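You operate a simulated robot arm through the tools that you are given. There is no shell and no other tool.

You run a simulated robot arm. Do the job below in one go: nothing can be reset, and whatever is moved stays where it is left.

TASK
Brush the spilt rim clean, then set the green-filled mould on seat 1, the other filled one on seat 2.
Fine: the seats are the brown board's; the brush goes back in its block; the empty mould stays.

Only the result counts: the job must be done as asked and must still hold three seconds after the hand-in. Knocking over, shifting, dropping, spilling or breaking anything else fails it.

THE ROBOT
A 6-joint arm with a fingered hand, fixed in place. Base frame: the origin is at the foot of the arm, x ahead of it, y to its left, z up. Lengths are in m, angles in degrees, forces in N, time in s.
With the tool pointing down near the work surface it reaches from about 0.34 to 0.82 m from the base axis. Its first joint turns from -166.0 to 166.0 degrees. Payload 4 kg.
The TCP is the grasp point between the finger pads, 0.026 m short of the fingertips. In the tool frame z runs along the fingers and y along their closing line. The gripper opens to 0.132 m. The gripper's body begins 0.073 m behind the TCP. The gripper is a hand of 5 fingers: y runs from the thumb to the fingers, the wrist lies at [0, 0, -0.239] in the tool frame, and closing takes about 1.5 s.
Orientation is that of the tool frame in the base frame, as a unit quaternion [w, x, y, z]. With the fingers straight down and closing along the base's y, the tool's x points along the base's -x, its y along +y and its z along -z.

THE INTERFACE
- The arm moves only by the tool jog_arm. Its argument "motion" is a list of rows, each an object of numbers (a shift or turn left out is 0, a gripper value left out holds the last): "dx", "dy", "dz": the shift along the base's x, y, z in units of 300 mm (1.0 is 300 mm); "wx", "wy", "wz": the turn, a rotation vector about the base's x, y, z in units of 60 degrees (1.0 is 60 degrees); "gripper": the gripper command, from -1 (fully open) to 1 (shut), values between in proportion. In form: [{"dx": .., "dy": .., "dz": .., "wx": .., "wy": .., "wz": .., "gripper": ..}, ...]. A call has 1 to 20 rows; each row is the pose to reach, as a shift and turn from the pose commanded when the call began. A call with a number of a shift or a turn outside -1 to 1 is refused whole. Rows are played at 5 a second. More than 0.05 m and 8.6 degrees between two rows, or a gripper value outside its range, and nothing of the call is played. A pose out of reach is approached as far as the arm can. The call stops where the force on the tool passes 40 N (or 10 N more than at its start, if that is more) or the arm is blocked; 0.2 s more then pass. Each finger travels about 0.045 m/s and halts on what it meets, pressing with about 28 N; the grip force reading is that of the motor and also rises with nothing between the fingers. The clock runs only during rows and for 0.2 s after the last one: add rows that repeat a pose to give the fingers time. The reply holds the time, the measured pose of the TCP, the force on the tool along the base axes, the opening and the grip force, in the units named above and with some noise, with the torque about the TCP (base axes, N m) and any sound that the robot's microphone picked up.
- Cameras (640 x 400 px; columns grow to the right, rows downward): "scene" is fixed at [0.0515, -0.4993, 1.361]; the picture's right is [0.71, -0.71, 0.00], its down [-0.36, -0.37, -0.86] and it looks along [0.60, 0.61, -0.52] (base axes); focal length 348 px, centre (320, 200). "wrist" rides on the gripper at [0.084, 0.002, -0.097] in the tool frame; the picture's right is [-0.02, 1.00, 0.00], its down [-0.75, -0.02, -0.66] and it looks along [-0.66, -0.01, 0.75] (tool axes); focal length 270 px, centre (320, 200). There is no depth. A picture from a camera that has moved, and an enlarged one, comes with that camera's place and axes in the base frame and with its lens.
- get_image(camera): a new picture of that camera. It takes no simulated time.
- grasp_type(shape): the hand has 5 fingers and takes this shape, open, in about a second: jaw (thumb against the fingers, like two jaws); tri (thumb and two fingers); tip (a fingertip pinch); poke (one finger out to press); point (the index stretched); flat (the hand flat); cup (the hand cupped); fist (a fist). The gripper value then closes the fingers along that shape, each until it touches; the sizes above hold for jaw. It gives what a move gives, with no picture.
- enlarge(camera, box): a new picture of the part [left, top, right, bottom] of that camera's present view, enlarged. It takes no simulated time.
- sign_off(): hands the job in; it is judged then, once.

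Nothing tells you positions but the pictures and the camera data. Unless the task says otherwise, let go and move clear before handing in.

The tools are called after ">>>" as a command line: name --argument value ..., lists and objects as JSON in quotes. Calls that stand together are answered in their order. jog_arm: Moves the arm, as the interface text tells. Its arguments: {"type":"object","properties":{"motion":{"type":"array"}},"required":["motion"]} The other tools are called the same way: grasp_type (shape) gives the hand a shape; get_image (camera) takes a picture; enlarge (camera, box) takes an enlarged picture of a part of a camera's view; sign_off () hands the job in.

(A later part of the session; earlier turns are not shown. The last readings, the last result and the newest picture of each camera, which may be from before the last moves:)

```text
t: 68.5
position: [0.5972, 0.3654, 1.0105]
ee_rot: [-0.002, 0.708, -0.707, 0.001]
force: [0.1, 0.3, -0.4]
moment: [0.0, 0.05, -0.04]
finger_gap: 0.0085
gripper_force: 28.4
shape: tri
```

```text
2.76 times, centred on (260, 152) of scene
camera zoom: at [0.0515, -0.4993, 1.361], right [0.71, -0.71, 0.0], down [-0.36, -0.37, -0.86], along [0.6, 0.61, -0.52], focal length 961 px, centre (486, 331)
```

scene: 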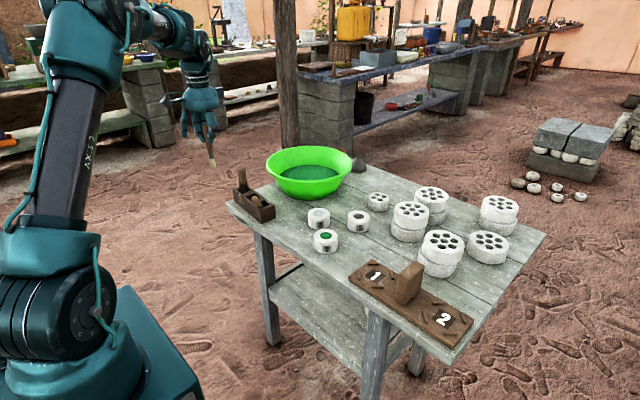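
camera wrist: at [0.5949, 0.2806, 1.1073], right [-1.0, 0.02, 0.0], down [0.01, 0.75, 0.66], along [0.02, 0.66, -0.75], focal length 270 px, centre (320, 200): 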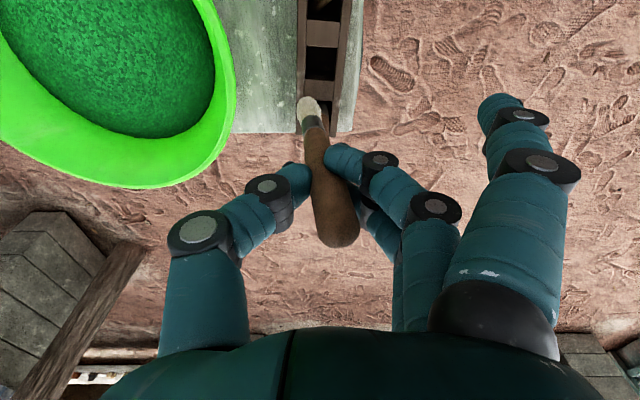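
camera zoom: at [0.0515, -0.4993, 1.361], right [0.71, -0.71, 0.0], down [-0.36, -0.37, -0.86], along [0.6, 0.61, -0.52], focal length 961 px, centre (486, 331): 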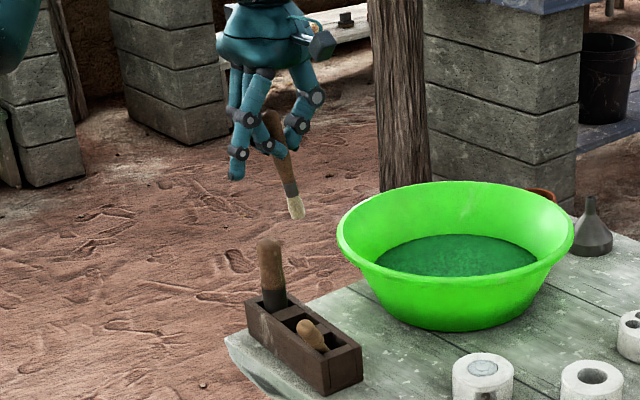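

>>> jog_arm --motion '[{"wy": 0.05}, {"wy": 0.1}, {"wy": 0.138}, {"wy": 0.138}]'

>>> enlarge --camera "wrist" --box '[240, 0, 400, 140]'

>>> enlarge --camera "scene" --box '[225, 100, 305, 225]'

```text
t: 69.5
position: [0.5974, 0.3641, 1.0107]
ee_rot: [-0.036, -0.706, 0.707, 0.036]
force: [-0.1, -0.8, -0.9]
moment: [0.02, -0.01, 0.01]
finger_gap: 0.0082
gripper_force: 28.3
shape: tri
```

```text
2.86 times, centred on (320, 70) of wrist
camera zoom: at [0.6047, 0.2808, 1.1071], right [-0.99, 0.02, 0.1], down [0.08, 0.75, 0.65], along [-0.06, 0.66, -0.75], focal length 772 px, centre (320, 571)
```

zoom: 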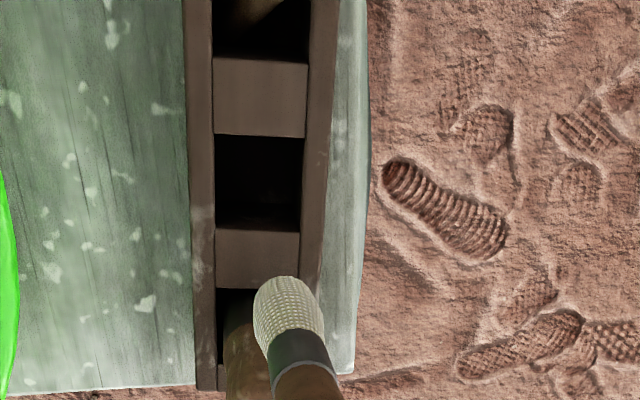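

```text
3.20 times, centred on (265, 162) of scene
camera zoom: at [0.0515, -0.4993, 1.361], right [0.71, -0.71, 0.0], down [-0.36, -0.37, -0.86], along [0.6, 0.61, -0.52], focal length 1115 px, centre (496, 320)
```

zoom: 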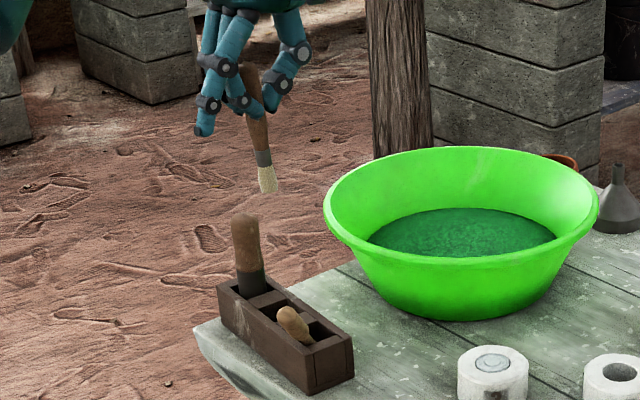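

>>> jog_arm --motion '[{"wy": 0.03, "dx": 0.015}, {"wy": 0.06, "dx": 0.035}, {"wy": 0.06, "dx": 0.035}, {"wy": 0.06, "dx": 0.035, "dz": -0.1}, {"wy": 0.06, "dx": 0.035, "dz": -0.2}, {"wy": 0.06, "dx": 0.035, "dz": -0.3}, {"wy": 0.06, "dx": 0.035, "dz": -0.36}, {"wy": 0.06, "dx": 0.035, "dz": -0.36}]'

>>> enlarge --camera "wrist" --box '[240, 0, 400, 140]'

>>> enlarge --camera "scene" --box '[225, 100, 305, 225]'

```text
t: 71.3
position: [0.6075, 0.3662, 0.9014]
ee_rot: [0.071, 0.704, -0.703, -0.072]
force: [0.7, 0.9, -0.2]
moment: [0.03, -0.01, 0.03]
finger_gap: 0.0081
gripper_force: 28.1
shape: tri
out of reach, approached as far as the arm can: row 1, 2, 3, 4, 5
```

```text
2.86 times, centred on (320, 70) of wrist
camera zoom: at [0.6256, 0.2813, 0.9959], right [-0.98, 0.02, 0.2], down [0.15, 0.75, 0.64], along [-0.14, 0.66, -0.74], focal length 772 px, centre (320, 571)
```

zoom: 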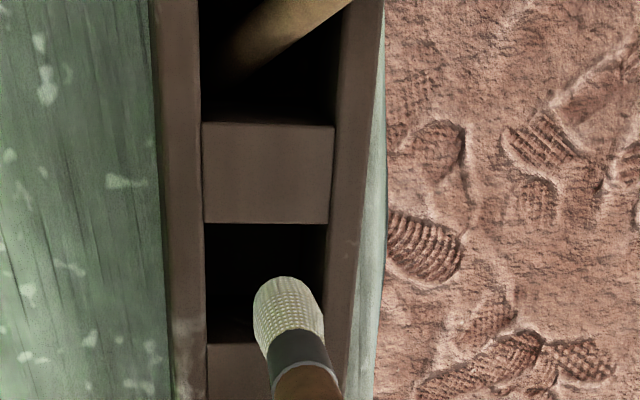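

```text
3.20 times, centred on (265, 162) of scene
camera zoom: at [0.0515, -0.4993, 1.361], right [0.71, -0.71, 0.0], down [-0.36, -0.37, -0.86], along [0.6, 0.61, -0.52], focal length 1115 px, centre (496, 320)
```

zoom: 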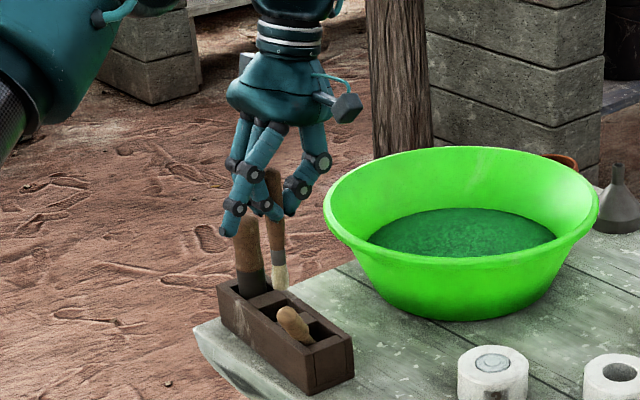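

The brush is vertical now and centred over its slot. I'll lower it in.

>>> jog_arm --motion '[{"dx": 0.01, "dz": -0.03}, {"dx": 0.01, "dz": -0.07}, {"dx": 0.01, "dz": -0.11}, {"dx": 0.01, "dz": -0.15}, {"dx": 0.01, "dz": -0.19}, {"dx": 0.01, "dz": -0.205}, {"dx": 0.01, "dz": -0.205}]'

>>> get_image --camera "wrist"

>>> enlarge --camera "scene" --box '[225, 100, 305, 225]'

```text
t: 72.9
position: [0.6094, 0.3656, 0.8401]
ee_rot: [0.071, 0.704, -0.703, -0.072]
force: [-0.1, 0.0, 0.2]
moment: [-0.02, 0.02, -0.02]
finger_gap: 0.0083
gripper_force: 28.1
shape: tri
```

```text
taken
camera wrist: at [0.6279, 0.2816, 0.9357], right [-0.98, 0.02, 0.2], down [0.15, 0.75, 0.64], along [-0.14, 0.66, -0.74], focal length 270 px, centre (320, 200)
```

wrist: 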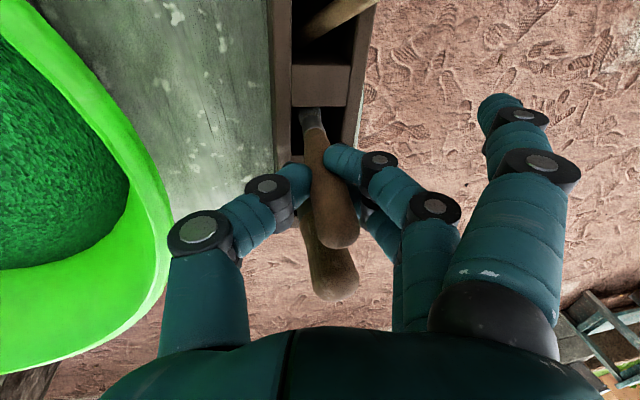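

```text
3.20 times, centred on (265, 162) of scene
camera zoom: at [0.0515, -0.4993, 1.361], right [0.71, -0.71, 0.0], down [-0.36, -0.37, -0.86], along [0.6, 0.61, -0.52], focal length 1115 px, centre (496, 320)
```

zoom: 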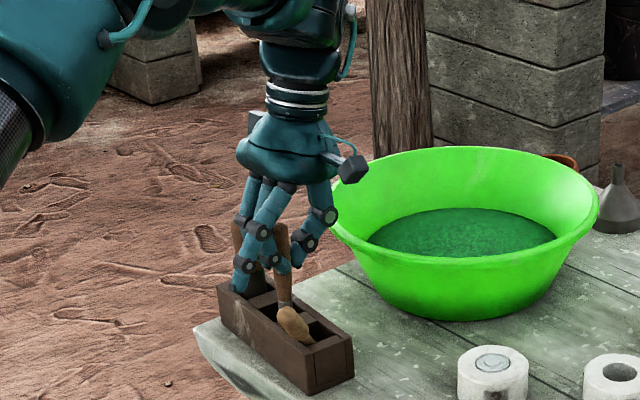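

>>> jog_arm --motion '[{"dz": -0.005}, {"dz": -0.01}, {"dz": -0.01}]'

>>> jog_arm --motion '[{"dz": -0.003}, {"dz": -0.005}]'

```text
t: 73.7
position: [0.6109, 0.3669, 0.839]
ee_rot: [0.071, 0.704, -0.703, -0.071]
force: [-0.7, 1.2, -0.6]
moment: [0.01, 0.0, 0.02]
finger_gap: 0.0081
gripper_force: 28.1
shape: tri
```

```text
t: 74.3
position: [0.6103, 0.3668, 0.8372]
ee_rot: [0.071, 0.704, -0.703, -0.072]
force: [0.2, -0.1, 0.0]
moment: [0.02, -0.03, 0.01]
finger_gap: 0.0082
gripper_force: 27.6
shape: tri
```

>>> jog_arm --motion '[{"dz": -0.003}, {"dz": -0.005}]'

>>> jog_arm --motion '[{"dz": -0.003}, {"dz": -0.005}]'

```text
t: 74.9
position: [0.6102, 0.3662, 0.8339]
ee_rot: [0.071, 0.704, -0.703, -0.072]
force: [0.6, -0.2, -0.4]
moment: [0.01, 0.0, 0.0]
finger_gap: 0.0081
gripper_force: 27.9
shape: tri
```

```text
t: 75.5
position: [0.6108, 0.3675, 0.8328]
ee_rot: [0.07, 0.704, -0.703, -0.073]
force: [0.5, 0.6, 0.4]
moment: [0.04, -0.01, -0.04]
finger_gap: 0.0081
gripper_force: 28.0
shape: tri
```

>>> jog_arm --motion '[{"dz": -0.002}, {"dz": -0.004}]'

>>> jog_arm --motion '[{"dz": -0.002}, {"dz": -0.004}]'

>>> enlarge --camera "wrist" --box '[240, 60, 400, 310]'

```text
t: 76.1
position: [0.6111, 0.3642, 0.8336]
ee_rot: [0.071, 0.704, -0.703, -0.072]
force: [0.4, -0.3, 6.7]
moment: [0.04, 0.05, 0.02]
finger_gap: 0.0082
gripper_force: 28.0
shape: tri
```

```text
t: 76.7
position: [0.6109, 0.3659, 0.8337]
ee_rot: [0.07, 0.704, -0.703, -0.073]
force: [-0.9, -0.7, 16.0]
moment: [0.03, 0.09, 0.02]
finger_gap: 0.0085
gripper_force: 27.8
shape: tri
```

```text
1.60 times, centred on (320, 185) of wrist
camera zoom: at [0.6286, 0.2815, 0.9272], right [-0.98, 0.02, 0.2], down [0.15, 0.75, 0.64], along [-0.14, 0.66, -0.74], focal length 432 px, centre (320, 224)
```

zoom: 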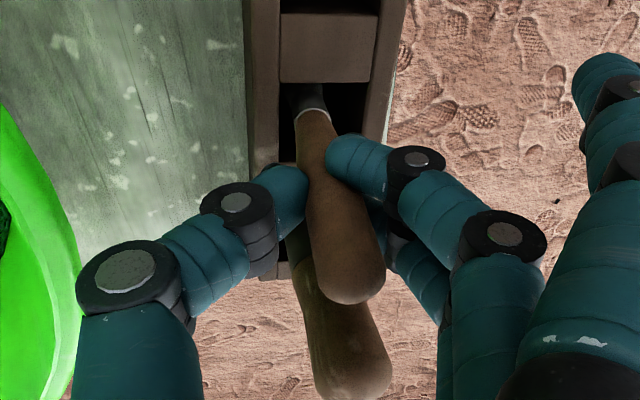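

>>> jog_arm --motion '[{"dz": 0.004}, {"dz": 0.004}]'

>>> jog_arm --motion '[{"gripper": 0.8}, {"gripper": 0.6}, {"gripper": 0.4}, {"gripper": 0.2}, {"gripper": 0.1}, {"gripper": 0.0}, {"gripper": 0.0}]'

>>> get_image --camera "wrist"

>>> enlarge --camera "scene" --box '[225, 100, 305, 225]'

```text
t: 77.3
position: [0.611, 0.3657, 0.8326]
ee_rot: [0.071, 0.704, -0.703, -0.072]
force: [0.8, -0.3, 10.4]
moment: [0.04, 0.06, 0.0]
finger_gap: 0.0083
gripper_force: 28.0
shape: tri
```

```text
t: 78.9
position: [0.6106, 0.3679, 0.8325]
ee_rot: [0.072, 0.704, -0.703, -0.072]
force: [0.0, -0.7, -0.2]
moment: [0.01, 0.0, 0.02]
finger_gap: 0.0651
gripper_force: 0.0
shape: tri
```

```text
taken
camera wrist: at [0.6287, 0.2818, 0.9274], right [-0.98, 0.02, 0.2], down [0.15, 0.75, 0.64], along [-0.14, 0.66, -0.74], focal length 270 px, centre (320, 200)
```

wrist: 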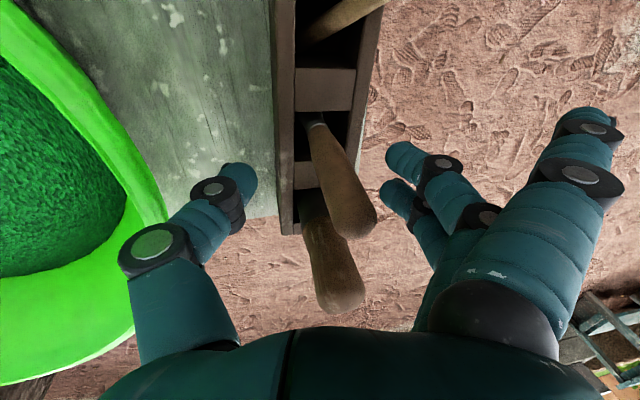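

```text
3.20 times, centred on (265, 162) of scene
camera zoom: at [0.0515, -0.4993, 1.361], right [0.71, -0.71, 0.0], down [-0.36, -0.37, -0.86], along [0.6, 0.61, -0.52], focal length 1115 px, centre (496, 320)
```

zoom: 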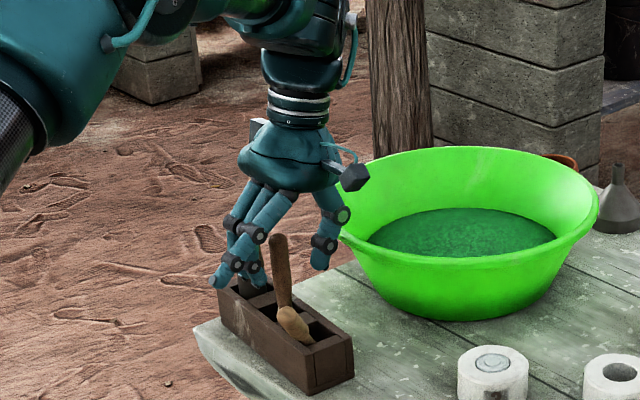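

The brush is released in its slot. I'll rise straight up and check how it stands.

>>> jog_arm --motion '[{"dz": 0.08}, {"dz": 0.16}, {"dz": 0.24}, {"dz": 0.32}, {"dz": 0.4}, {"dz": 0.4}]'

>>> enlarge --camera "wrist" --box '[220, 0, 440, 180]'

>>> enlarge --camera "scene" --box '[225, 145, 285, 225]'

```text
t: 80.3
position: [0.6114, 0.3584, 0.9271]
ee_rot: [0.071, 0.705, -0.703, -0.071]
force: [-0.2, 0.3, -0.2]
moment: [0.03, -0.02, 0.01]
finger_gap: 0.065
gripper_force: 0.0
shape: tri
out of reach, approached as far as the arm can: row 4, 5, 6
```

```text
2.22 times, centred on (330, 90) of wrist
camera zoom: at [0.6283, 0.2736, 1.0219], right [-0.98, 0.02, 0.2], down [0.14, 0.75, 0.64], along [-0.14, 0.66, -0.74], focal length 601 px, centre (298, 444)
```

zoom: 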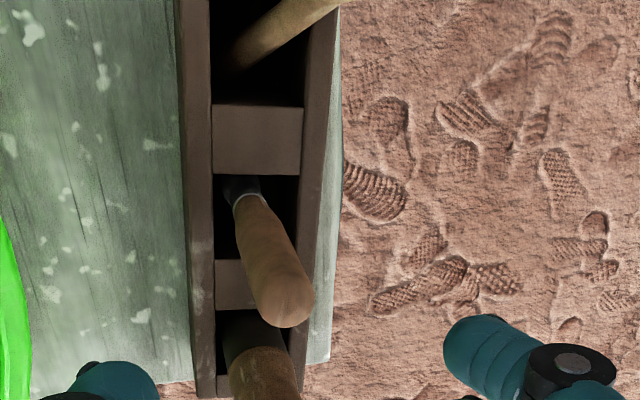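

```text
5.00 times, centred on (255, 185) of scene
camera zoom: at [0.0515, -0.4993, 1.361], right [0.71, -0.71, 0.0], down [-0.36, -0.37, -0.86], along [0.6, 0.61, -0.52], focal length 1742 px, centre (645, 275)
```

zoom: 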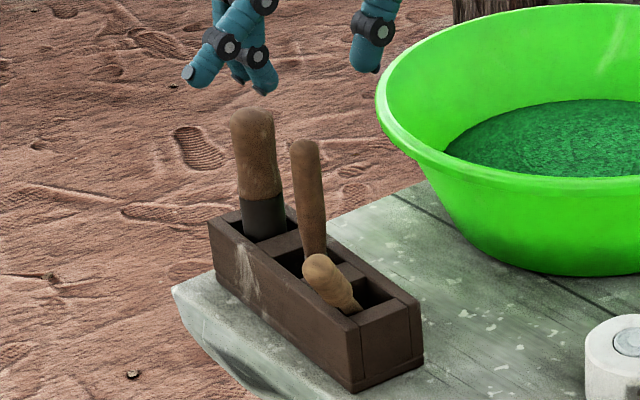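

>>> jog_arm --motion '[{"wy": -0.065}, {"wy": -0.13}, {"wy": -0.193}, {"wy": -0.193, "dz": 0.05}, {"wy": -0.193, "dz": 0.1, "dx": -0.05}, {"wy": -0.193, "dz": 0.1, "dx": -0.1}]'

>>> get_image --camera "scene"

```text
t: 81.7
position: [0.5804, 0.3569, 0.9571]
ee_rot: [0.0, 0.708, -0.706, -0.002]
force: [0.7, 0.1, -0.5]
moment: [0.01, 0.0, 0.0]
finger_gap: 0.0653
gripper_force: 0.0
shape: tri
out of reach, approached as far as the arm can: row 1
```

```text
taken
```

scene: 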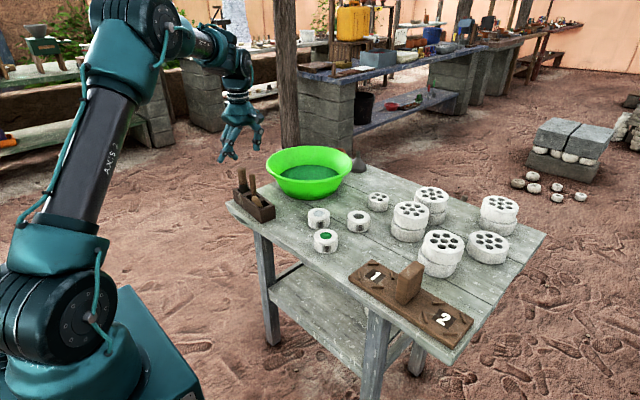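

Next is standing the thin tool up. I'll move to its lean side, and yaw then tilt the hand to align with it.

>>> jog_arm --motion '[{"dx": -0.08, "dy": -0.08, "wz": -0.12}, {"dx": -0.16, "dy": -0.17, "wz": -0.24}, {"dx": -0.24, "dy": -0.26, "wz": -0.36}, {"dx": -0.32, "dy": -0.35, "wz": -0.48}, {"dx": -0.38, "dy": -0.44, "wz": -0.6}, {"dx": -0.42, "dy": -0.51, "wz": -0.72}, {"dx": -0.43, "dy": -0.52, "wz": -0.84}, {"dx": -0.43, "dy": -0.52, "wz": -0.867}, {"dx": -0.43, "dy": -0.52, "wz": -0.867}]'

>>> get_image --camera "wrist"

```text
t: 83.7
position: [0.4523, 0.2001, 0.9565]
ee_rot: [0.001, -0.326, 0.945, 0.001]
force: [0.4, 0.4, -0.4]
moment: [0.01, -0.02, -0.01]
finger_gap: 0.0652
gripper_force: 0.0
shape: tri
```

```text
taken
camera wrist: at [0.3842, 0.1503, 1.0532], right [-0.6, 0.8, 0.0], down [0.6, 0.45, 0.66], along [0.53, 0.4, -0.75], focal length 270 px, centre (320, 200)
```

wrist: 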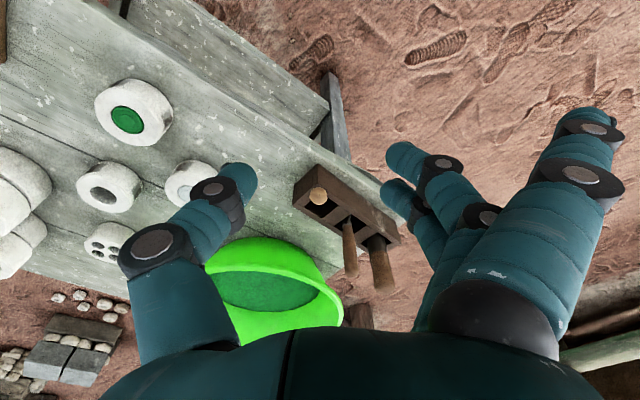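

>>> enlarge --camera "wrist" --box '[270, 150, 410, 280]'

```text
3.08 times, centred on (340, 215) of wrist
camera zoom: at [0.3842, 0.1503, 1.0532], right [-0.6, 0.8, 0.0], down [0.6, 0.45, 0.66], along [0.53, 0.4, -0.75], focal length 832 px, centre (258, 154)
```

zoom: 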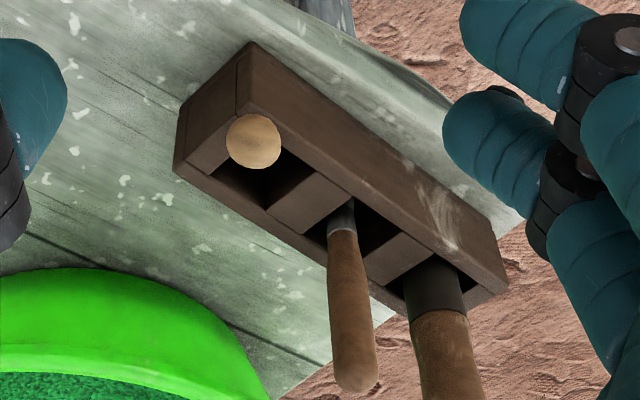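

>>> jog_arm --motion '[{"wx": 0.08, "wy": -0.108}, {"wx": 0.161, "wy": -0.217}, {"wx": 0.242, "wy": -0.326}, {"wx": 0.322, "wy": -0.434}, {"wx": 0.403, "wy": -0.543}, {"wx": 0.403, "wy": -0.543}]'

>>> get_image --camera "wrist"

>>> get_image --camera "scene"

```text
t: 85.1
position: [0.4521, 0.2007, 0.9577]
ee_rot: [0.332, -0.306, 0.886, 0.105]
force: [0.3, -0.1, 0.9]
moment: [0.02, -0.01, -0.02]
finger_gap: 0.0652
gripper_force: 0.0
shape: tri
```

```text
taken
camera wrist: at [0.3497, 0.1249, 0.9748], right [-0.6, 0.8, 0.0], down [0.11, 0.09, 0.99], along [0.79, 0.59, -0.14], focal length 270 px, centre (320, 200)
```

wrist: 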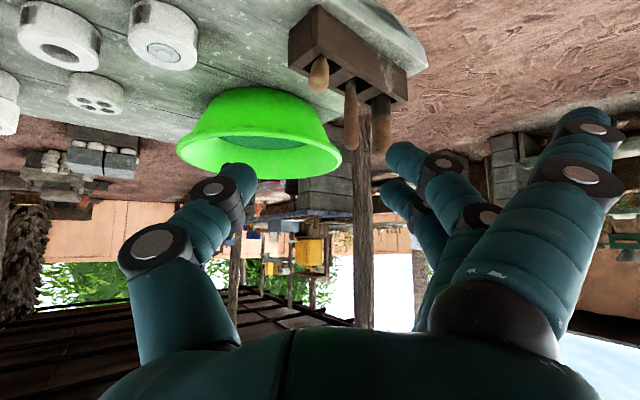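

```text
taken
```

scene: 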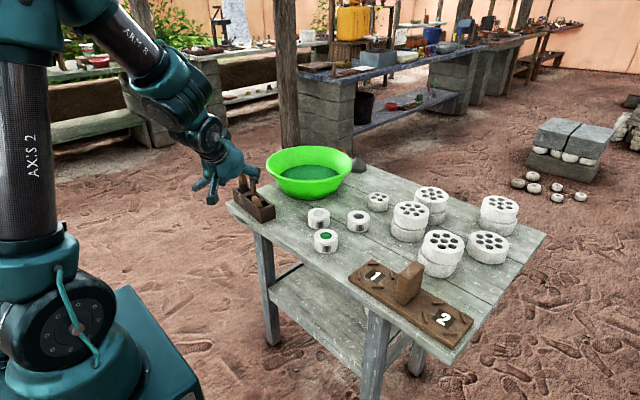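

>>> jog_arm --motion '[{"dx": 0.05, "dy": 0.035, "dz": -0.072}, {"dx": 0.1, "dy": 0.07, "dz": -0.144}, {"dx": 0.14, "dy": 0.104, "dz": -0.216}, {"dx": 0.14, "dy": 0.104, "dz": -0.216}]'

>>> get_image --camera "wrist"

>>> enlarge --camera "scene" --box '[190, 110, 290, 225]'

```text
t: 86.1
position: [0.4938, 0.2313, 0.8912]
ee_rot: [0.332, -0.306, 0.886, 0.105]
force: [0.2, 0.3, -0.3]
moment: [0.01, 0.02, 0.01]
finger_gap: 0.0652
gripper_force: 0.1
shape: tri
```

```text
taken
camera wrist: at [0.392, 0.1557, 0.9101], right [-0.6, 0.8, 0.0], down [0.11, 0.09, 0.99], along [0.79, 0.59, -0.14], focal length 270 px, centre (320, 200)
```

wrist: 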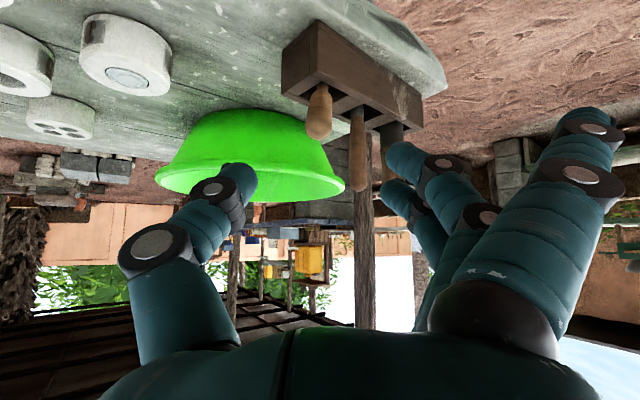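

```text
3.48 times, centred on (240, 168) of scene
camera zoom: at [0.0515, -0.4993, 1.361], right [0.71, -0.71, 0.0], down [-0.36, -0.37, -0.86], along [0.6, 0.61, -0.52], focal length 1212 px, centre (598, 313)
```

zoom: 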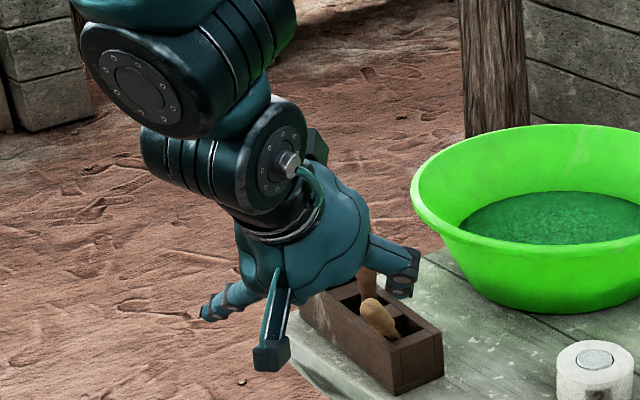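

>>> jog_arm --motion '[{"dx": 0.03, "dy": 0.022, "dz": -0.043}, {"dx": 0.06, "dy": 0.045, "dz": -0.087}, {"dx": 0.09, "dy": 0.067, "dz": -0.13}, {"dx": 0.12, "dy": 0.09, "dz": -0.174}, {"dx": 0.15, "dy": 0.112, "dz": -0.217}, {"dx": 0.16, "dy": 0.12, "dz": -0.232}, {"dx": 0.16, "dy": 0.12, "dz": -0.232}]'

>>> get_image --camera "wrist"

>>> enlarge --camera "scene" --box '[190, 110, 290, 225]'

```text
t: 87.7
position: [0.5437, 0.2684, 0.8209]
ee_rot: [0.332, -0.305, 0.886, 0.104]
force: [0.2, -0.2, 0.5]
moment: [-0.02, -0.02, 0.0]
finger_gap: 0.065
gripper_force: 0.2
shape: tri
```

```text
taken
camera wrist: at [0.4416, 0.1928, 0.8399], right [-0.6, 0.8, 0.0], down [0.11, 0.09, 0.99], along [0.79, 0.59, -0.14], focal length 270 px, centre (320, 200)
```

wrist: 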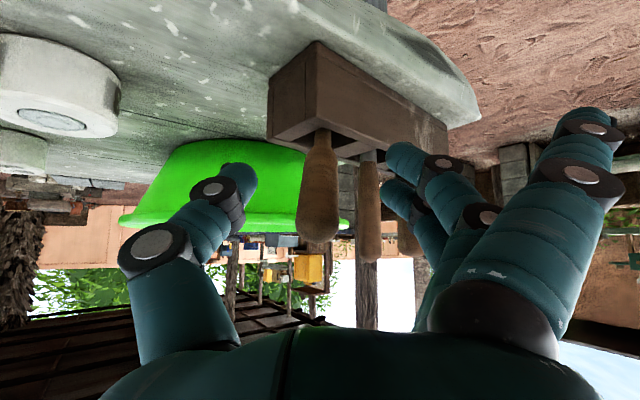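

```text
3.48 times, centred on (240, 168) of scene
camera zoom: at [0.0515, -0.4993, 1.361], right [0.71, -0.71, 0.0], down [-0.36, -0.37, -0.86], along [0.6, 0.61, -0.52], focal length 1212 px, centre (598, 313)
```

zoom: 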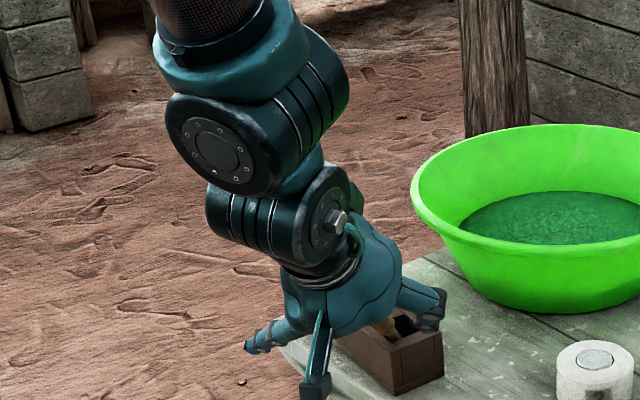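

>>> jog_arm --motion '[{"gripper": 0.3}, {"gripper": 0.5}, {"gripper": 0.7}, {"gripper": 1}, {"gripper": 1}, {"gripper": 1}, {"gripper": 1}]'

>>> get_image --camera "wrist"

```text
t: 89.3
position: [0.5442, 0.269, 0.8222]
ee_rot: [0.33, -0.307, 0.886, 0.106]
force: [0.2, 1.4, -0.7]
moment: [0.03, 0.02, 0.02]
finger_gap: 0.0077
gripper_force: 28.7
shape: tri
```

```text
taken
camera wrist: at [0.4414, 0.1927, 0.84], right [-0.6, 0.8, 0.0], down [0.11, 0.09, 0.99], along [0.79, 0.59, -0.14], focal length 270 px, centre (320, 200)
```

wrist: 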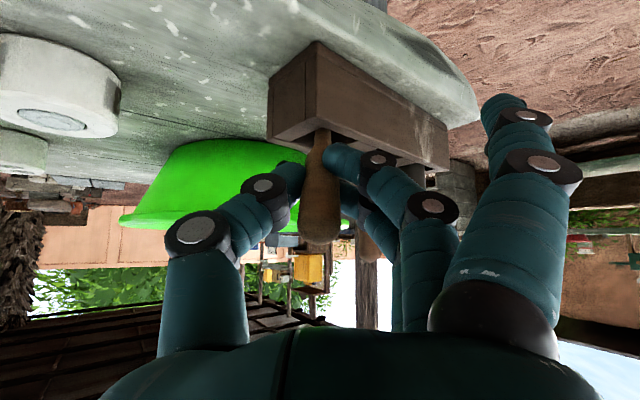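

Gripped. I'll pull it out along its own axis, then up.

>>> jog_arm --motion '[{"dx": -0.022, "dy": -0.016, "dz": 0.032}, {"dx": -0.044, "dy": -0.032, "dz": 0.063}, {"dx": -0.066, "dy": -0.048, "dz": 0.095}, {"dx": -0.088, "dy": -0.064, "dz": 0.126}, {"dx": -0.11, "dy": -0.08, "dz": 0.158}, {"dx": -0.131, "dy": -0.097, "dz": 0.189}, {"dx": -0.131, "dy": -0.097, "dz": 0.25}, {"dx": -0.131, "dy": -0.097, "dz": 0.35}, {"dx": -0.131, "dy": -0.097, "dz": 0.35}]'

>>> get_image --camera "wrist"

>>> enlarge --camera "scene" --box '[190, 110, 290, 225]'

```text
t: 91.3
position: [0.5043, 0.2401, 0.9275]
ee_rot: [0.332, -0.306, 0.886, 0.105]
force: [-0.4, -0.5, -0.1]
moment: [0.01, 0.03, 0.0]
finger_gap: 0.0082
gripper_force: 27.8
shape: tri
```

```text
taken
camera wrist: at [0.4015, 0.163, 0.9452], right [-0.6, 0.8, 0.0], down [0.11, 0.09, 0.99], along [0.79, 0.59, -0.14], focal length 270 px, centre (320, 200)
```

wrist: 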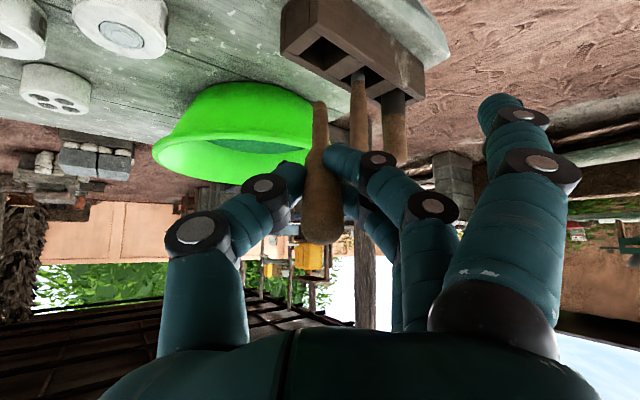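

```text
3.48 times, centred on (240, 168) of scene
camera zoom: at [0.0515, -0.4993, 1.361], right [0.71, -0.71, 0.0], down [-0.36, -0.37, -0.86], along [0.6, 0.61, -0.52], focal length 1212 px, centre (598, 313)
```

zoom: 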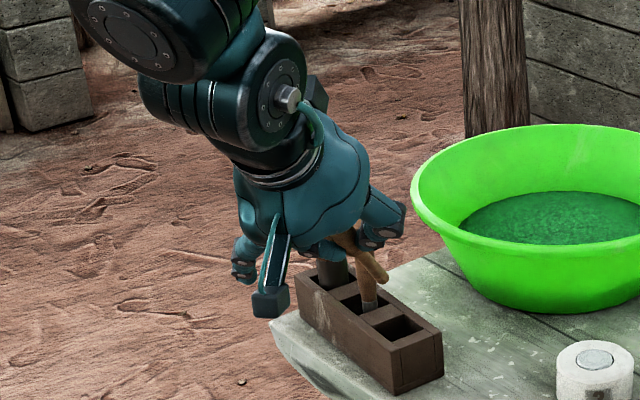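

The tool is free. Rotating it upright, clear of the block.

>>> jog_arm --motion '[{"wx": -0.08, "wy": 0.108, "dz": 0.03}, {"wx": -0.161, "wy": 0.217, "dz": 0.06}, {"wx": -0.242, "wy": 0.326, "dz": 0.1}, {"wx": -0.322, "wy": 0.434, "dz": 0.12}, {"wx": -0.403, "wy": 0.543, "dz": 0.14}, {"wx": -0.403, "wy": 0.543, "dz": 0.14}]'

>>> jog_arm --motion '[{"wz": 0.12}, {"wz": 0.24}, {"wz": 0.36}, {"wz": 0.48}, {"wz": 0.6}, {"wz": 0.72}, {"wz": 0.84}, {"wz": 0.867}, {"wz": 0.867}]'

>>> get_image --camera "wrist"

>>> get_image --camera "scene"

```text
t: 92.7
position: [0.5047, 0.2404, 0.9685]
ee_rot: [0.0, -0.327, 0.945, 0.001]
force: [-0.6, 0.5, -0.3]
moment: [-0.03, 0.02, 0.01]
finger_gap: 0.0081
gripper_force: 28.0
shape: tri
```

```text
t: 94.7
position: [0.5024, 0.2389, 0.9705]
ee_rot: [0.0, 0.709, -0.705, -0.002]
force: [0.7, 0.3, 0.3]
moment: [0.02, -0.01, -0.01]
finger_gap: 0.0079
gripper_force: 27.8
shape: tri
```

```text
taken
camera wrist: at [0.5012, 0.1549, 1.066], right [-1.0, 0.02, 0.0], down [0.01, 0.75, 0.66], along [0.01, 0.66, -0.75], focal length 270 px, centre (320, 200)
```

wrist: 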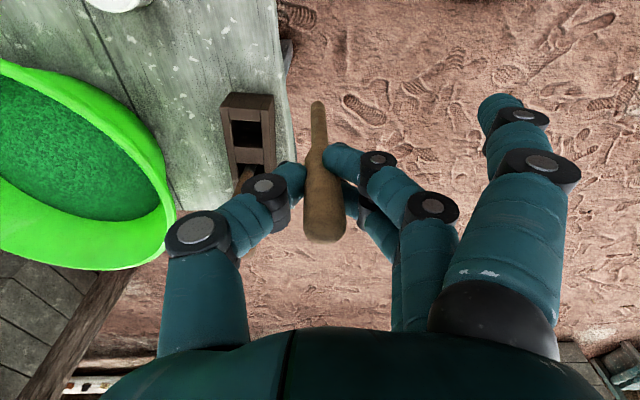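

```text
taken
```

scene: 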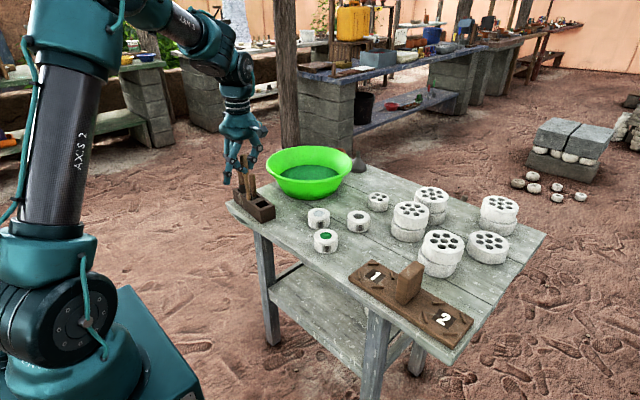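

>>> enlarge --camera "wrist" --box '[210, 70, 390, 250]'

>>> enlarge --camera "scene" --box '[215, 110, 285, 225]'

```text
2.22 times, centred on (300, 160) of wrist
camera zoom: at [0.5012, 0.1549, 1.066], right [-1.0, 0.02, 0.0], down [0.01, 0.75, 0.66], along [0.01, 0.66, -0.75], focal length 601 px, centre (364, 289)
```

zoom: 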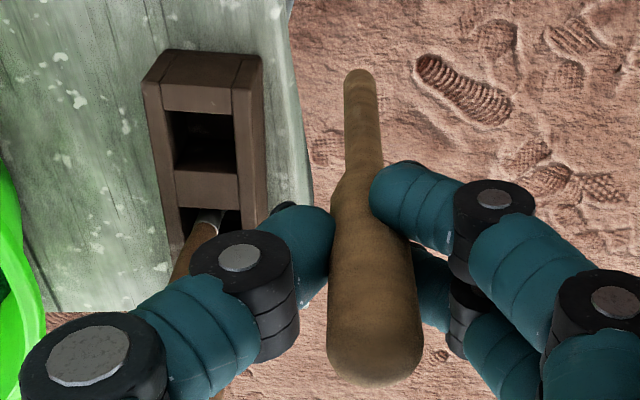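

```text
3.48 times, centred on (250, 168) of scene
camera zoom: at [0.0515, -0.4993, 1.361], right [0.71, -0.71, 0.0], down [-0.36, -0.37, -0.86], along [0.6, 0.61, -0.52], focal length 1212 px, centre (564, 313)
```

zoom: 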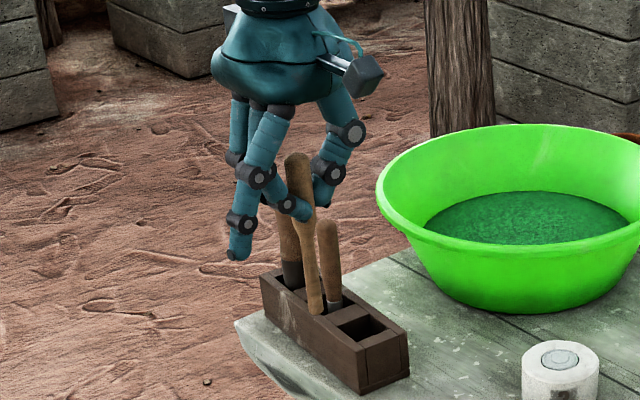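

The tool is upright in the hand now. I'll carry it over its slot.

>>> jog_arm --motion '[{"dx": 0.08, "dy": 0.03, "wy": 0.02}, {"dx": 0.16, "dy": 0.08, "wy": 0.02}, {"dx": 0.24, "dy": 0.15, "wy": 0.02}, {"dx": 0.299, "dy": 0.23, "wy": 0.02}, {"dx": 0.299, "dy": 0.23, "wy": 0.02, "dz": -0.08}, {"dx": 0.299, "dy": 0.23, "wy": 0.02, "dz": -0.16}, {"dx": 0.299, "dy": 0.23, "wy": 0.02, "dz": -0.23}, {"dx": 0.299, "dy": 0.23, "wy": 0.02, "dz": -0.23}]'

>>> get_image --camera "wrist"

>>> enlarge --camera "wrist" --box '[240, 30, 400, 190]'

>>> enlarge --camera "scene" --box '[215, 110, 285, 225]'

```text
t: 96.5
position: [0.5923, 0.3087, 0.9002]
ee_rot: [0.008, 0.708, -0.707, -0.009]
force: [0.1, 0.0, -0.1]
moment: [0.04, -0.02, -0.01]
finger_gap: 0.008
gripper_force: 28.2
shape: tri
```

```text
taken
camera wrist: at [0.5927, 0.2241, 0.9967], right [-1.0, 0.02, 0.02], down [0.03, 0.75, 0.66], along [0.0, 0.66, -0.75], focal length 270 px, centre (320, 200)
```

wrist: 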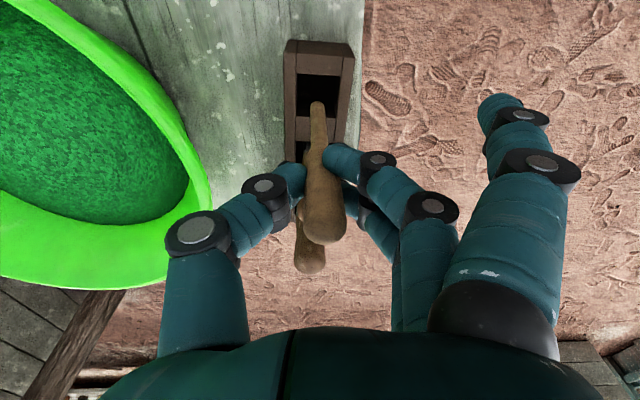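

```text
2.50 times, centred on (320, 110) of wrist
camera zoom: at [0.5927, 0.2241, 0.9967], right [-1.0, 0.02, 0.02], down [0.03, 0.75, 0.66], along [0.0, 0.66, -0.75], focal length 676 px, centre (320, 425)
```

zoom: 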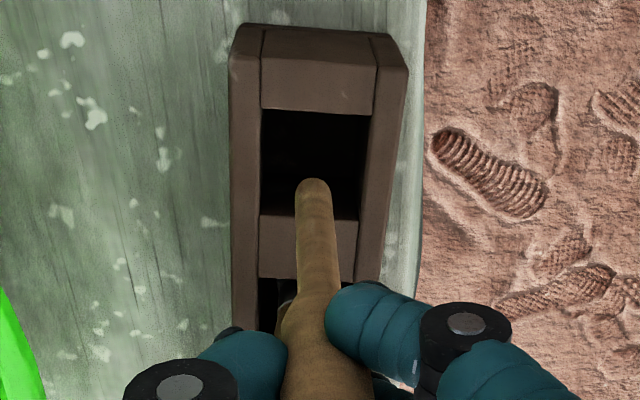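

```text
3.48 times, centred on (250, 168) of scene
camera zoom: at [0.0515, -0.4993, 1.361], right [0.71, -0.71, 0.0], down [-0.36, -0.37, -0.86], along [0.6, 0.61, -0.52], focal length 1212 px, centre (564, 313)
```

zoom: 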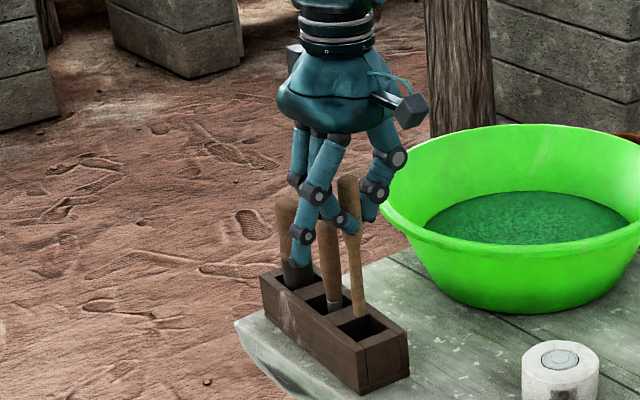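

Aligned over the slot. Lowering.

>>> jog_arm --motion '[{"dz": -0.03}, {"dz": -0.06}, {"dz": -0.09}, {"dz": -0.12}, {"dz": -0.15}, {"dz": -0.165}, {"dz": -0.165}]'

>>> enlarge --camera "scene" --box '[215, 110, 285, 225]'

>>> get_image --camera "wrist"

```text
t: 98.1
position: [0.5922, 0.3089, 0.8505]
ee_rot: [0.008, 0.708, -0.706, -0.008]
force: [0.0, -0.2, -0.5]
moment: [0.0, 0.03, -0.03]
finger_gap: 0.0077
gripper_force: 27.9
shape: tri
```

```text
3.48 times, centred on (250, 168) of scene
camera zoom: at [0.0515, -0.4993, 1.361], right [0.71, -0.71, 0.0], down [-0.36, -0.37, -0.86], along [0.6, 0.61, -0.52], focal length 1212 px, centre (564, 313)
```

zoom: 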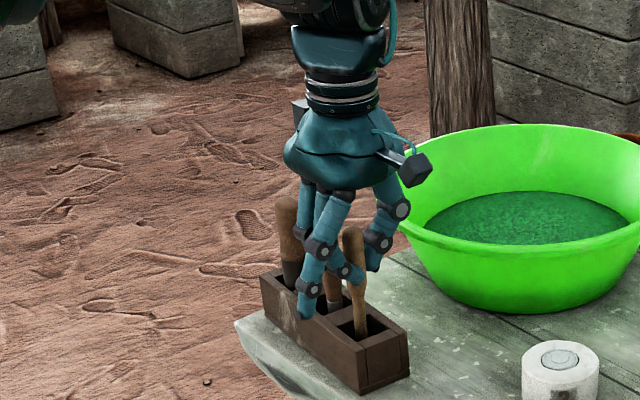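

```text
taken
camera wrist: at [0.5919, 0.2239, 0.947], right [-1.0, 0.02, 0.02], down [0.03, 0.75, 0.66], along [0.0, 0.66, -0.75], focal length 270 px, centre (320, 200)
```

wrist: 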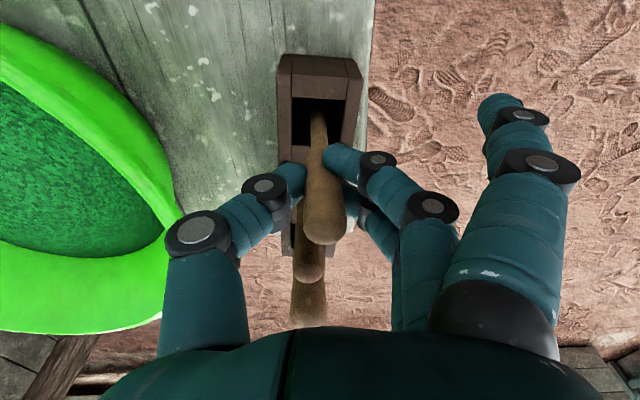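

>>> jog_arm --motion '[{"dz": -0.007}, {"dz": -0.013}, {"dz": -0.013}]'

>>> jog_arm --motion '[{"dz": -0.003}, {"dz": -0.006}]'

>>> jog_arm --motion '[{"dz": -0.003}, {"dz": -0.006}]'

```text
t: 98.9
position: [0.5925, 0.3091, 0.8489]
ee_rot: [-0.007, -0.707, 0.707, 0.008]
force: [-0.2, 0.8, 13.3]
moment: [0.0, 0.04, -0.02]
finger_gap: 0.0082
gripper_force: 28.2
shape: tri
```

```text
t: 99.5
position: [0.5926, 0.3088, 0.8474]
ee_rot: [0.006, 0.708, -0.707, -0.008]
force: [0.4, 0.9, 30.9]
moment: [0.02, 0.05, 0.0]
finger_gap: 0.0087
gripper_force: 28.0
shape: tri
```

```text
t: 100.1
position: [0.593, 0.3097, 0.8485]
ee_rot: [0.003, 0.708, -0.706, -0.007]
force: [-0.8, 0.2, 14.9]
moment: [-0.01, 0.16, 0.01]
finger_gap: 0.0101
gripper_force: 28.1
shape: tri
stopped in row 2: the force on the tool passed its limit at 42 N (the readings are from after the stop); the commanded pose is now the measured one
```

>>> jog_arm --motion '[{"dz": 0.003}, {"dz": 0.004}]'

>>> enlarge --camera "scene" --box '[225, 145, 285, 225]'

>>> enlarge --camera "wrist" --box '[240, 30, 400, 250]'

```text
t: 100.7
position: [0.593, 0.3101, 0.8472]
ee_rot: [0.005, 0.708, -0.706, -0.008]
force: [1.1, 1.0, 15.9]
moment: [0.0, 0.13, 0.01]
finger_gap: 0.0099
gripper_force: 28.0
shape: tri
```

```text
5.00 times, centred on (255, 185) of scene
camera zoom: at [0.0515, -0.4993, 1.361], right [0.71, -0.71, 0.0], down [-0.36, -0.37, -0.86], along [0.6, 0.61, -0.52], focal length 1742 px, centre (645, 275)
```

zoom: 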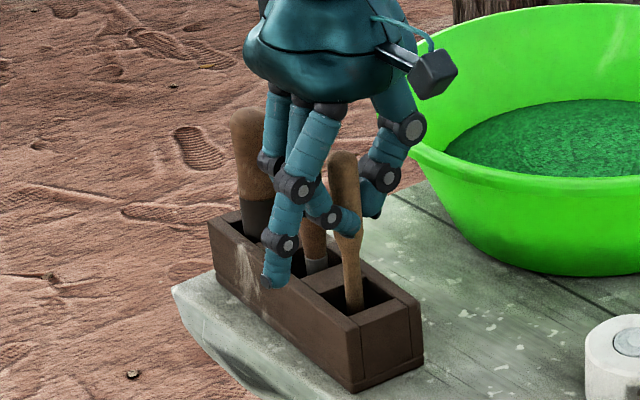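

```text
1.82 times, centred on (320, 140) of wrist
camera zoom: at [0.5927, 0.2246, 0.9437], right [-1.0, 0.02, 0.02], down [0.03, 0.75, 0.66], along [0.0, 0.66, -0.75], focal length 491 px, centre (320, 309)
```

zoom: 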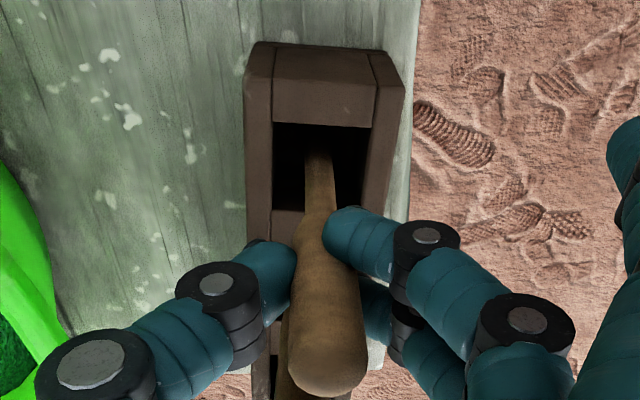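

The tool's top matches its original place in the picture almost exactly. I'll ease the pressure and release gently.

>>> jog_arm --motion '[{"dz": 0.003}, {"dz": 0.005}]'

>>> enlarge --camera "scene" --box '[225, 145, 285, 225]'

```text
t: 101.3
position: [0.592, 0.3087, 0.8475]
ee_rot: [0.007, 0.708, -0.707, -0.008]
force: [-0.7, 0.2, 4.4]
moment: [0.03, 0.09, 0.03]
finger_gap: 0.0099
gripper_force: 28.2
shape: tri
```

```text
5.00 times, centred on (255, 185) of scene
camera zoom: at [0.0515, -0.4993, 1.361], right [0.71, -0.71, 0.0], down [-0.36, -0.37, -0.86], along [0.6, 0.61, -0.52], focal length 1742 px, centre (645, 275)
```

zoom: 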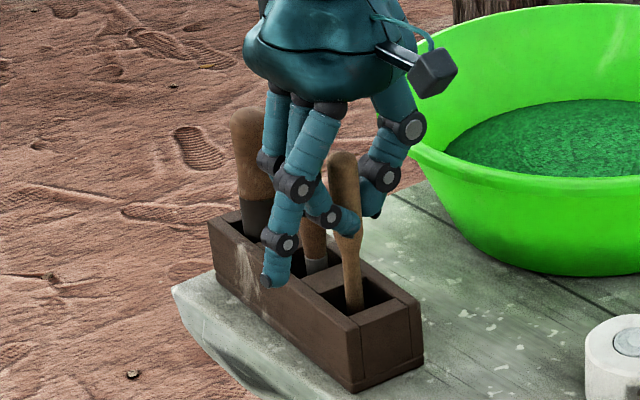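

>>> jog_arm --motion '[{"gripper": 0.9}, {"gripper": 0.85}, {"gripper": 0.82}, {"gripper": 0.79}, {"gripper": 0.76}, {"gripper": 0.73}, {"gripper": 0.7}, {"gripper": 0.65}, {"gripper": 0.6}, {"gripper": 0.5}, {"gripper": 0.4}, {"gripper": 0.3}, {"gripper": 0.2}, {"gripper": 0.1}, {"gripper": 0.0}, {"gripper": 0.0}]'

>>> enlarge --camera "scene" --box '[225, 145, 285, 225]'

>>> get_image --camera "wrist"

```text
t: 104.7
position: [0.5934, 0.3085, 0.8489]
ee_rot: [0.006, 0.708, -0.706, -0.008]
force: [1.4, 0.4, 0.1]
moment: [0.0, 0.01, -0.03]
finger_gap: 0.0649
gripper_force: 0.0
shape: tri
```

```text
5.00 times, centred on (255, 185) of scene
camera zoom: at [0.0515, -0.4993, 1.361], right [0.71, -0.71, 0.0], down [-0.36, -0.37, -0.86], along [0.6, 0.61, -0.52], focal length 1742 px, centre (645, 275)
```

zoom: 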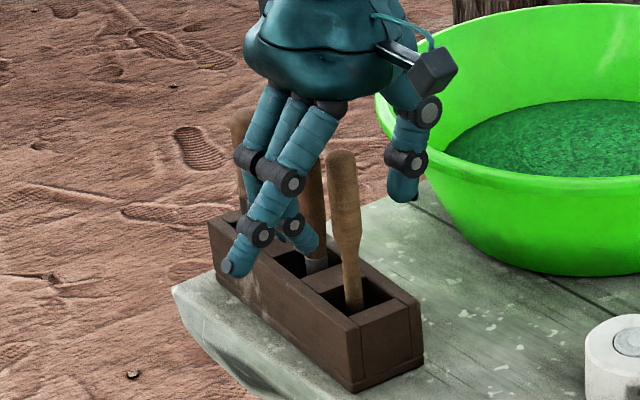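

```text
taken
camera wrist: at [0.5928, 0.2245, 0.9451], right [-1.0, 0.02, 0.02], down [0.03, 0.75, 0.66], along [0.0, 0.66, -0.75], focal length 270 px, centre (320, 200)
```

wrist: 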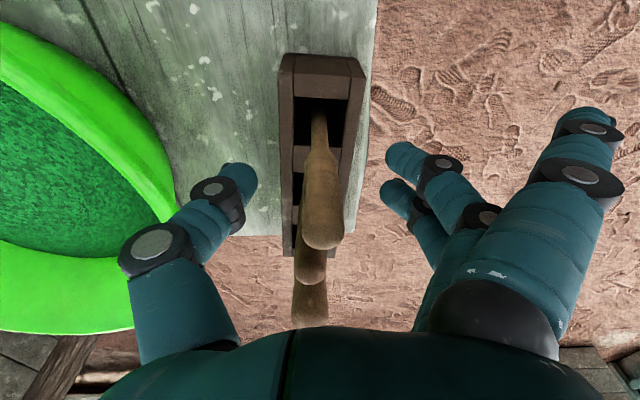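

It stands upright on its own. I'll rise straight up, well clear.

>>> jog_arm --motion '[{"dz": 0.06}, {"dz": 0.13}, {"dz": 0.22}, {"dz": 0.32}, {"dz": 0.4}, {"dz": 0.45}, {"dz": 0.45}]'

>>> enlarge --camera "scene" --box '[225, 145, 285, 225]'

>>> get_image --camera "wrist"

```text
t: 106.3
position: [0.5926, 0.3085, 0.9842]
ee_rot: [0.006, 0.707, -0.707, -0.008]
force: [0.6, 0.2, 0.0]
moment: [0.01, -0.03, -0.02]
finger_gap: 0.065
gripper_force: 0.1
shape: tri
```

```text
5.00 times, centred on (255, 185) of scene
camera zoom: at [0.0515, -0.4993, 1.361], right [0.71, -0.71, 0.0], down [-0.36, -0.37, -0.86], along [0.6, 0.61, -0.52], focal length 1742 px, centre (645, 275)
```

zoom: 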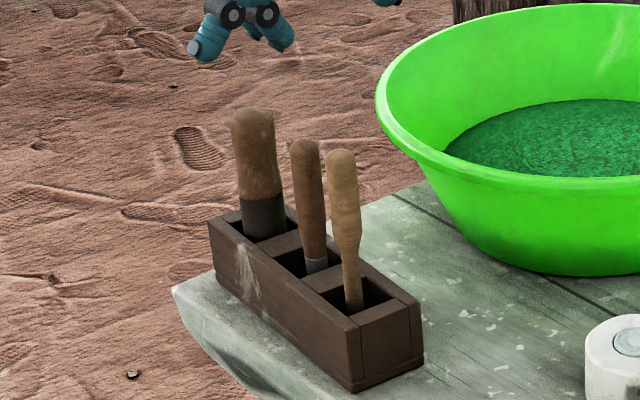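

```text
taken
camera wrist: at [0.5921, 0.2248, 1.0797], right [-1.0, 0.02, 0.02], down [0.03, 0.75, 0.66], along [0.0, 0.66, -0.75], focal length 270 px, centre (320, 200)
```

wrist: 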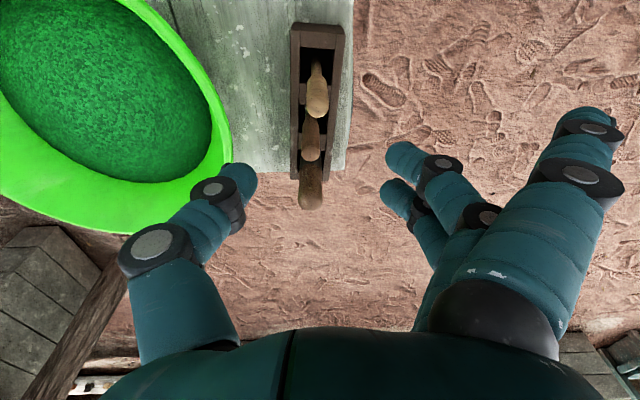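

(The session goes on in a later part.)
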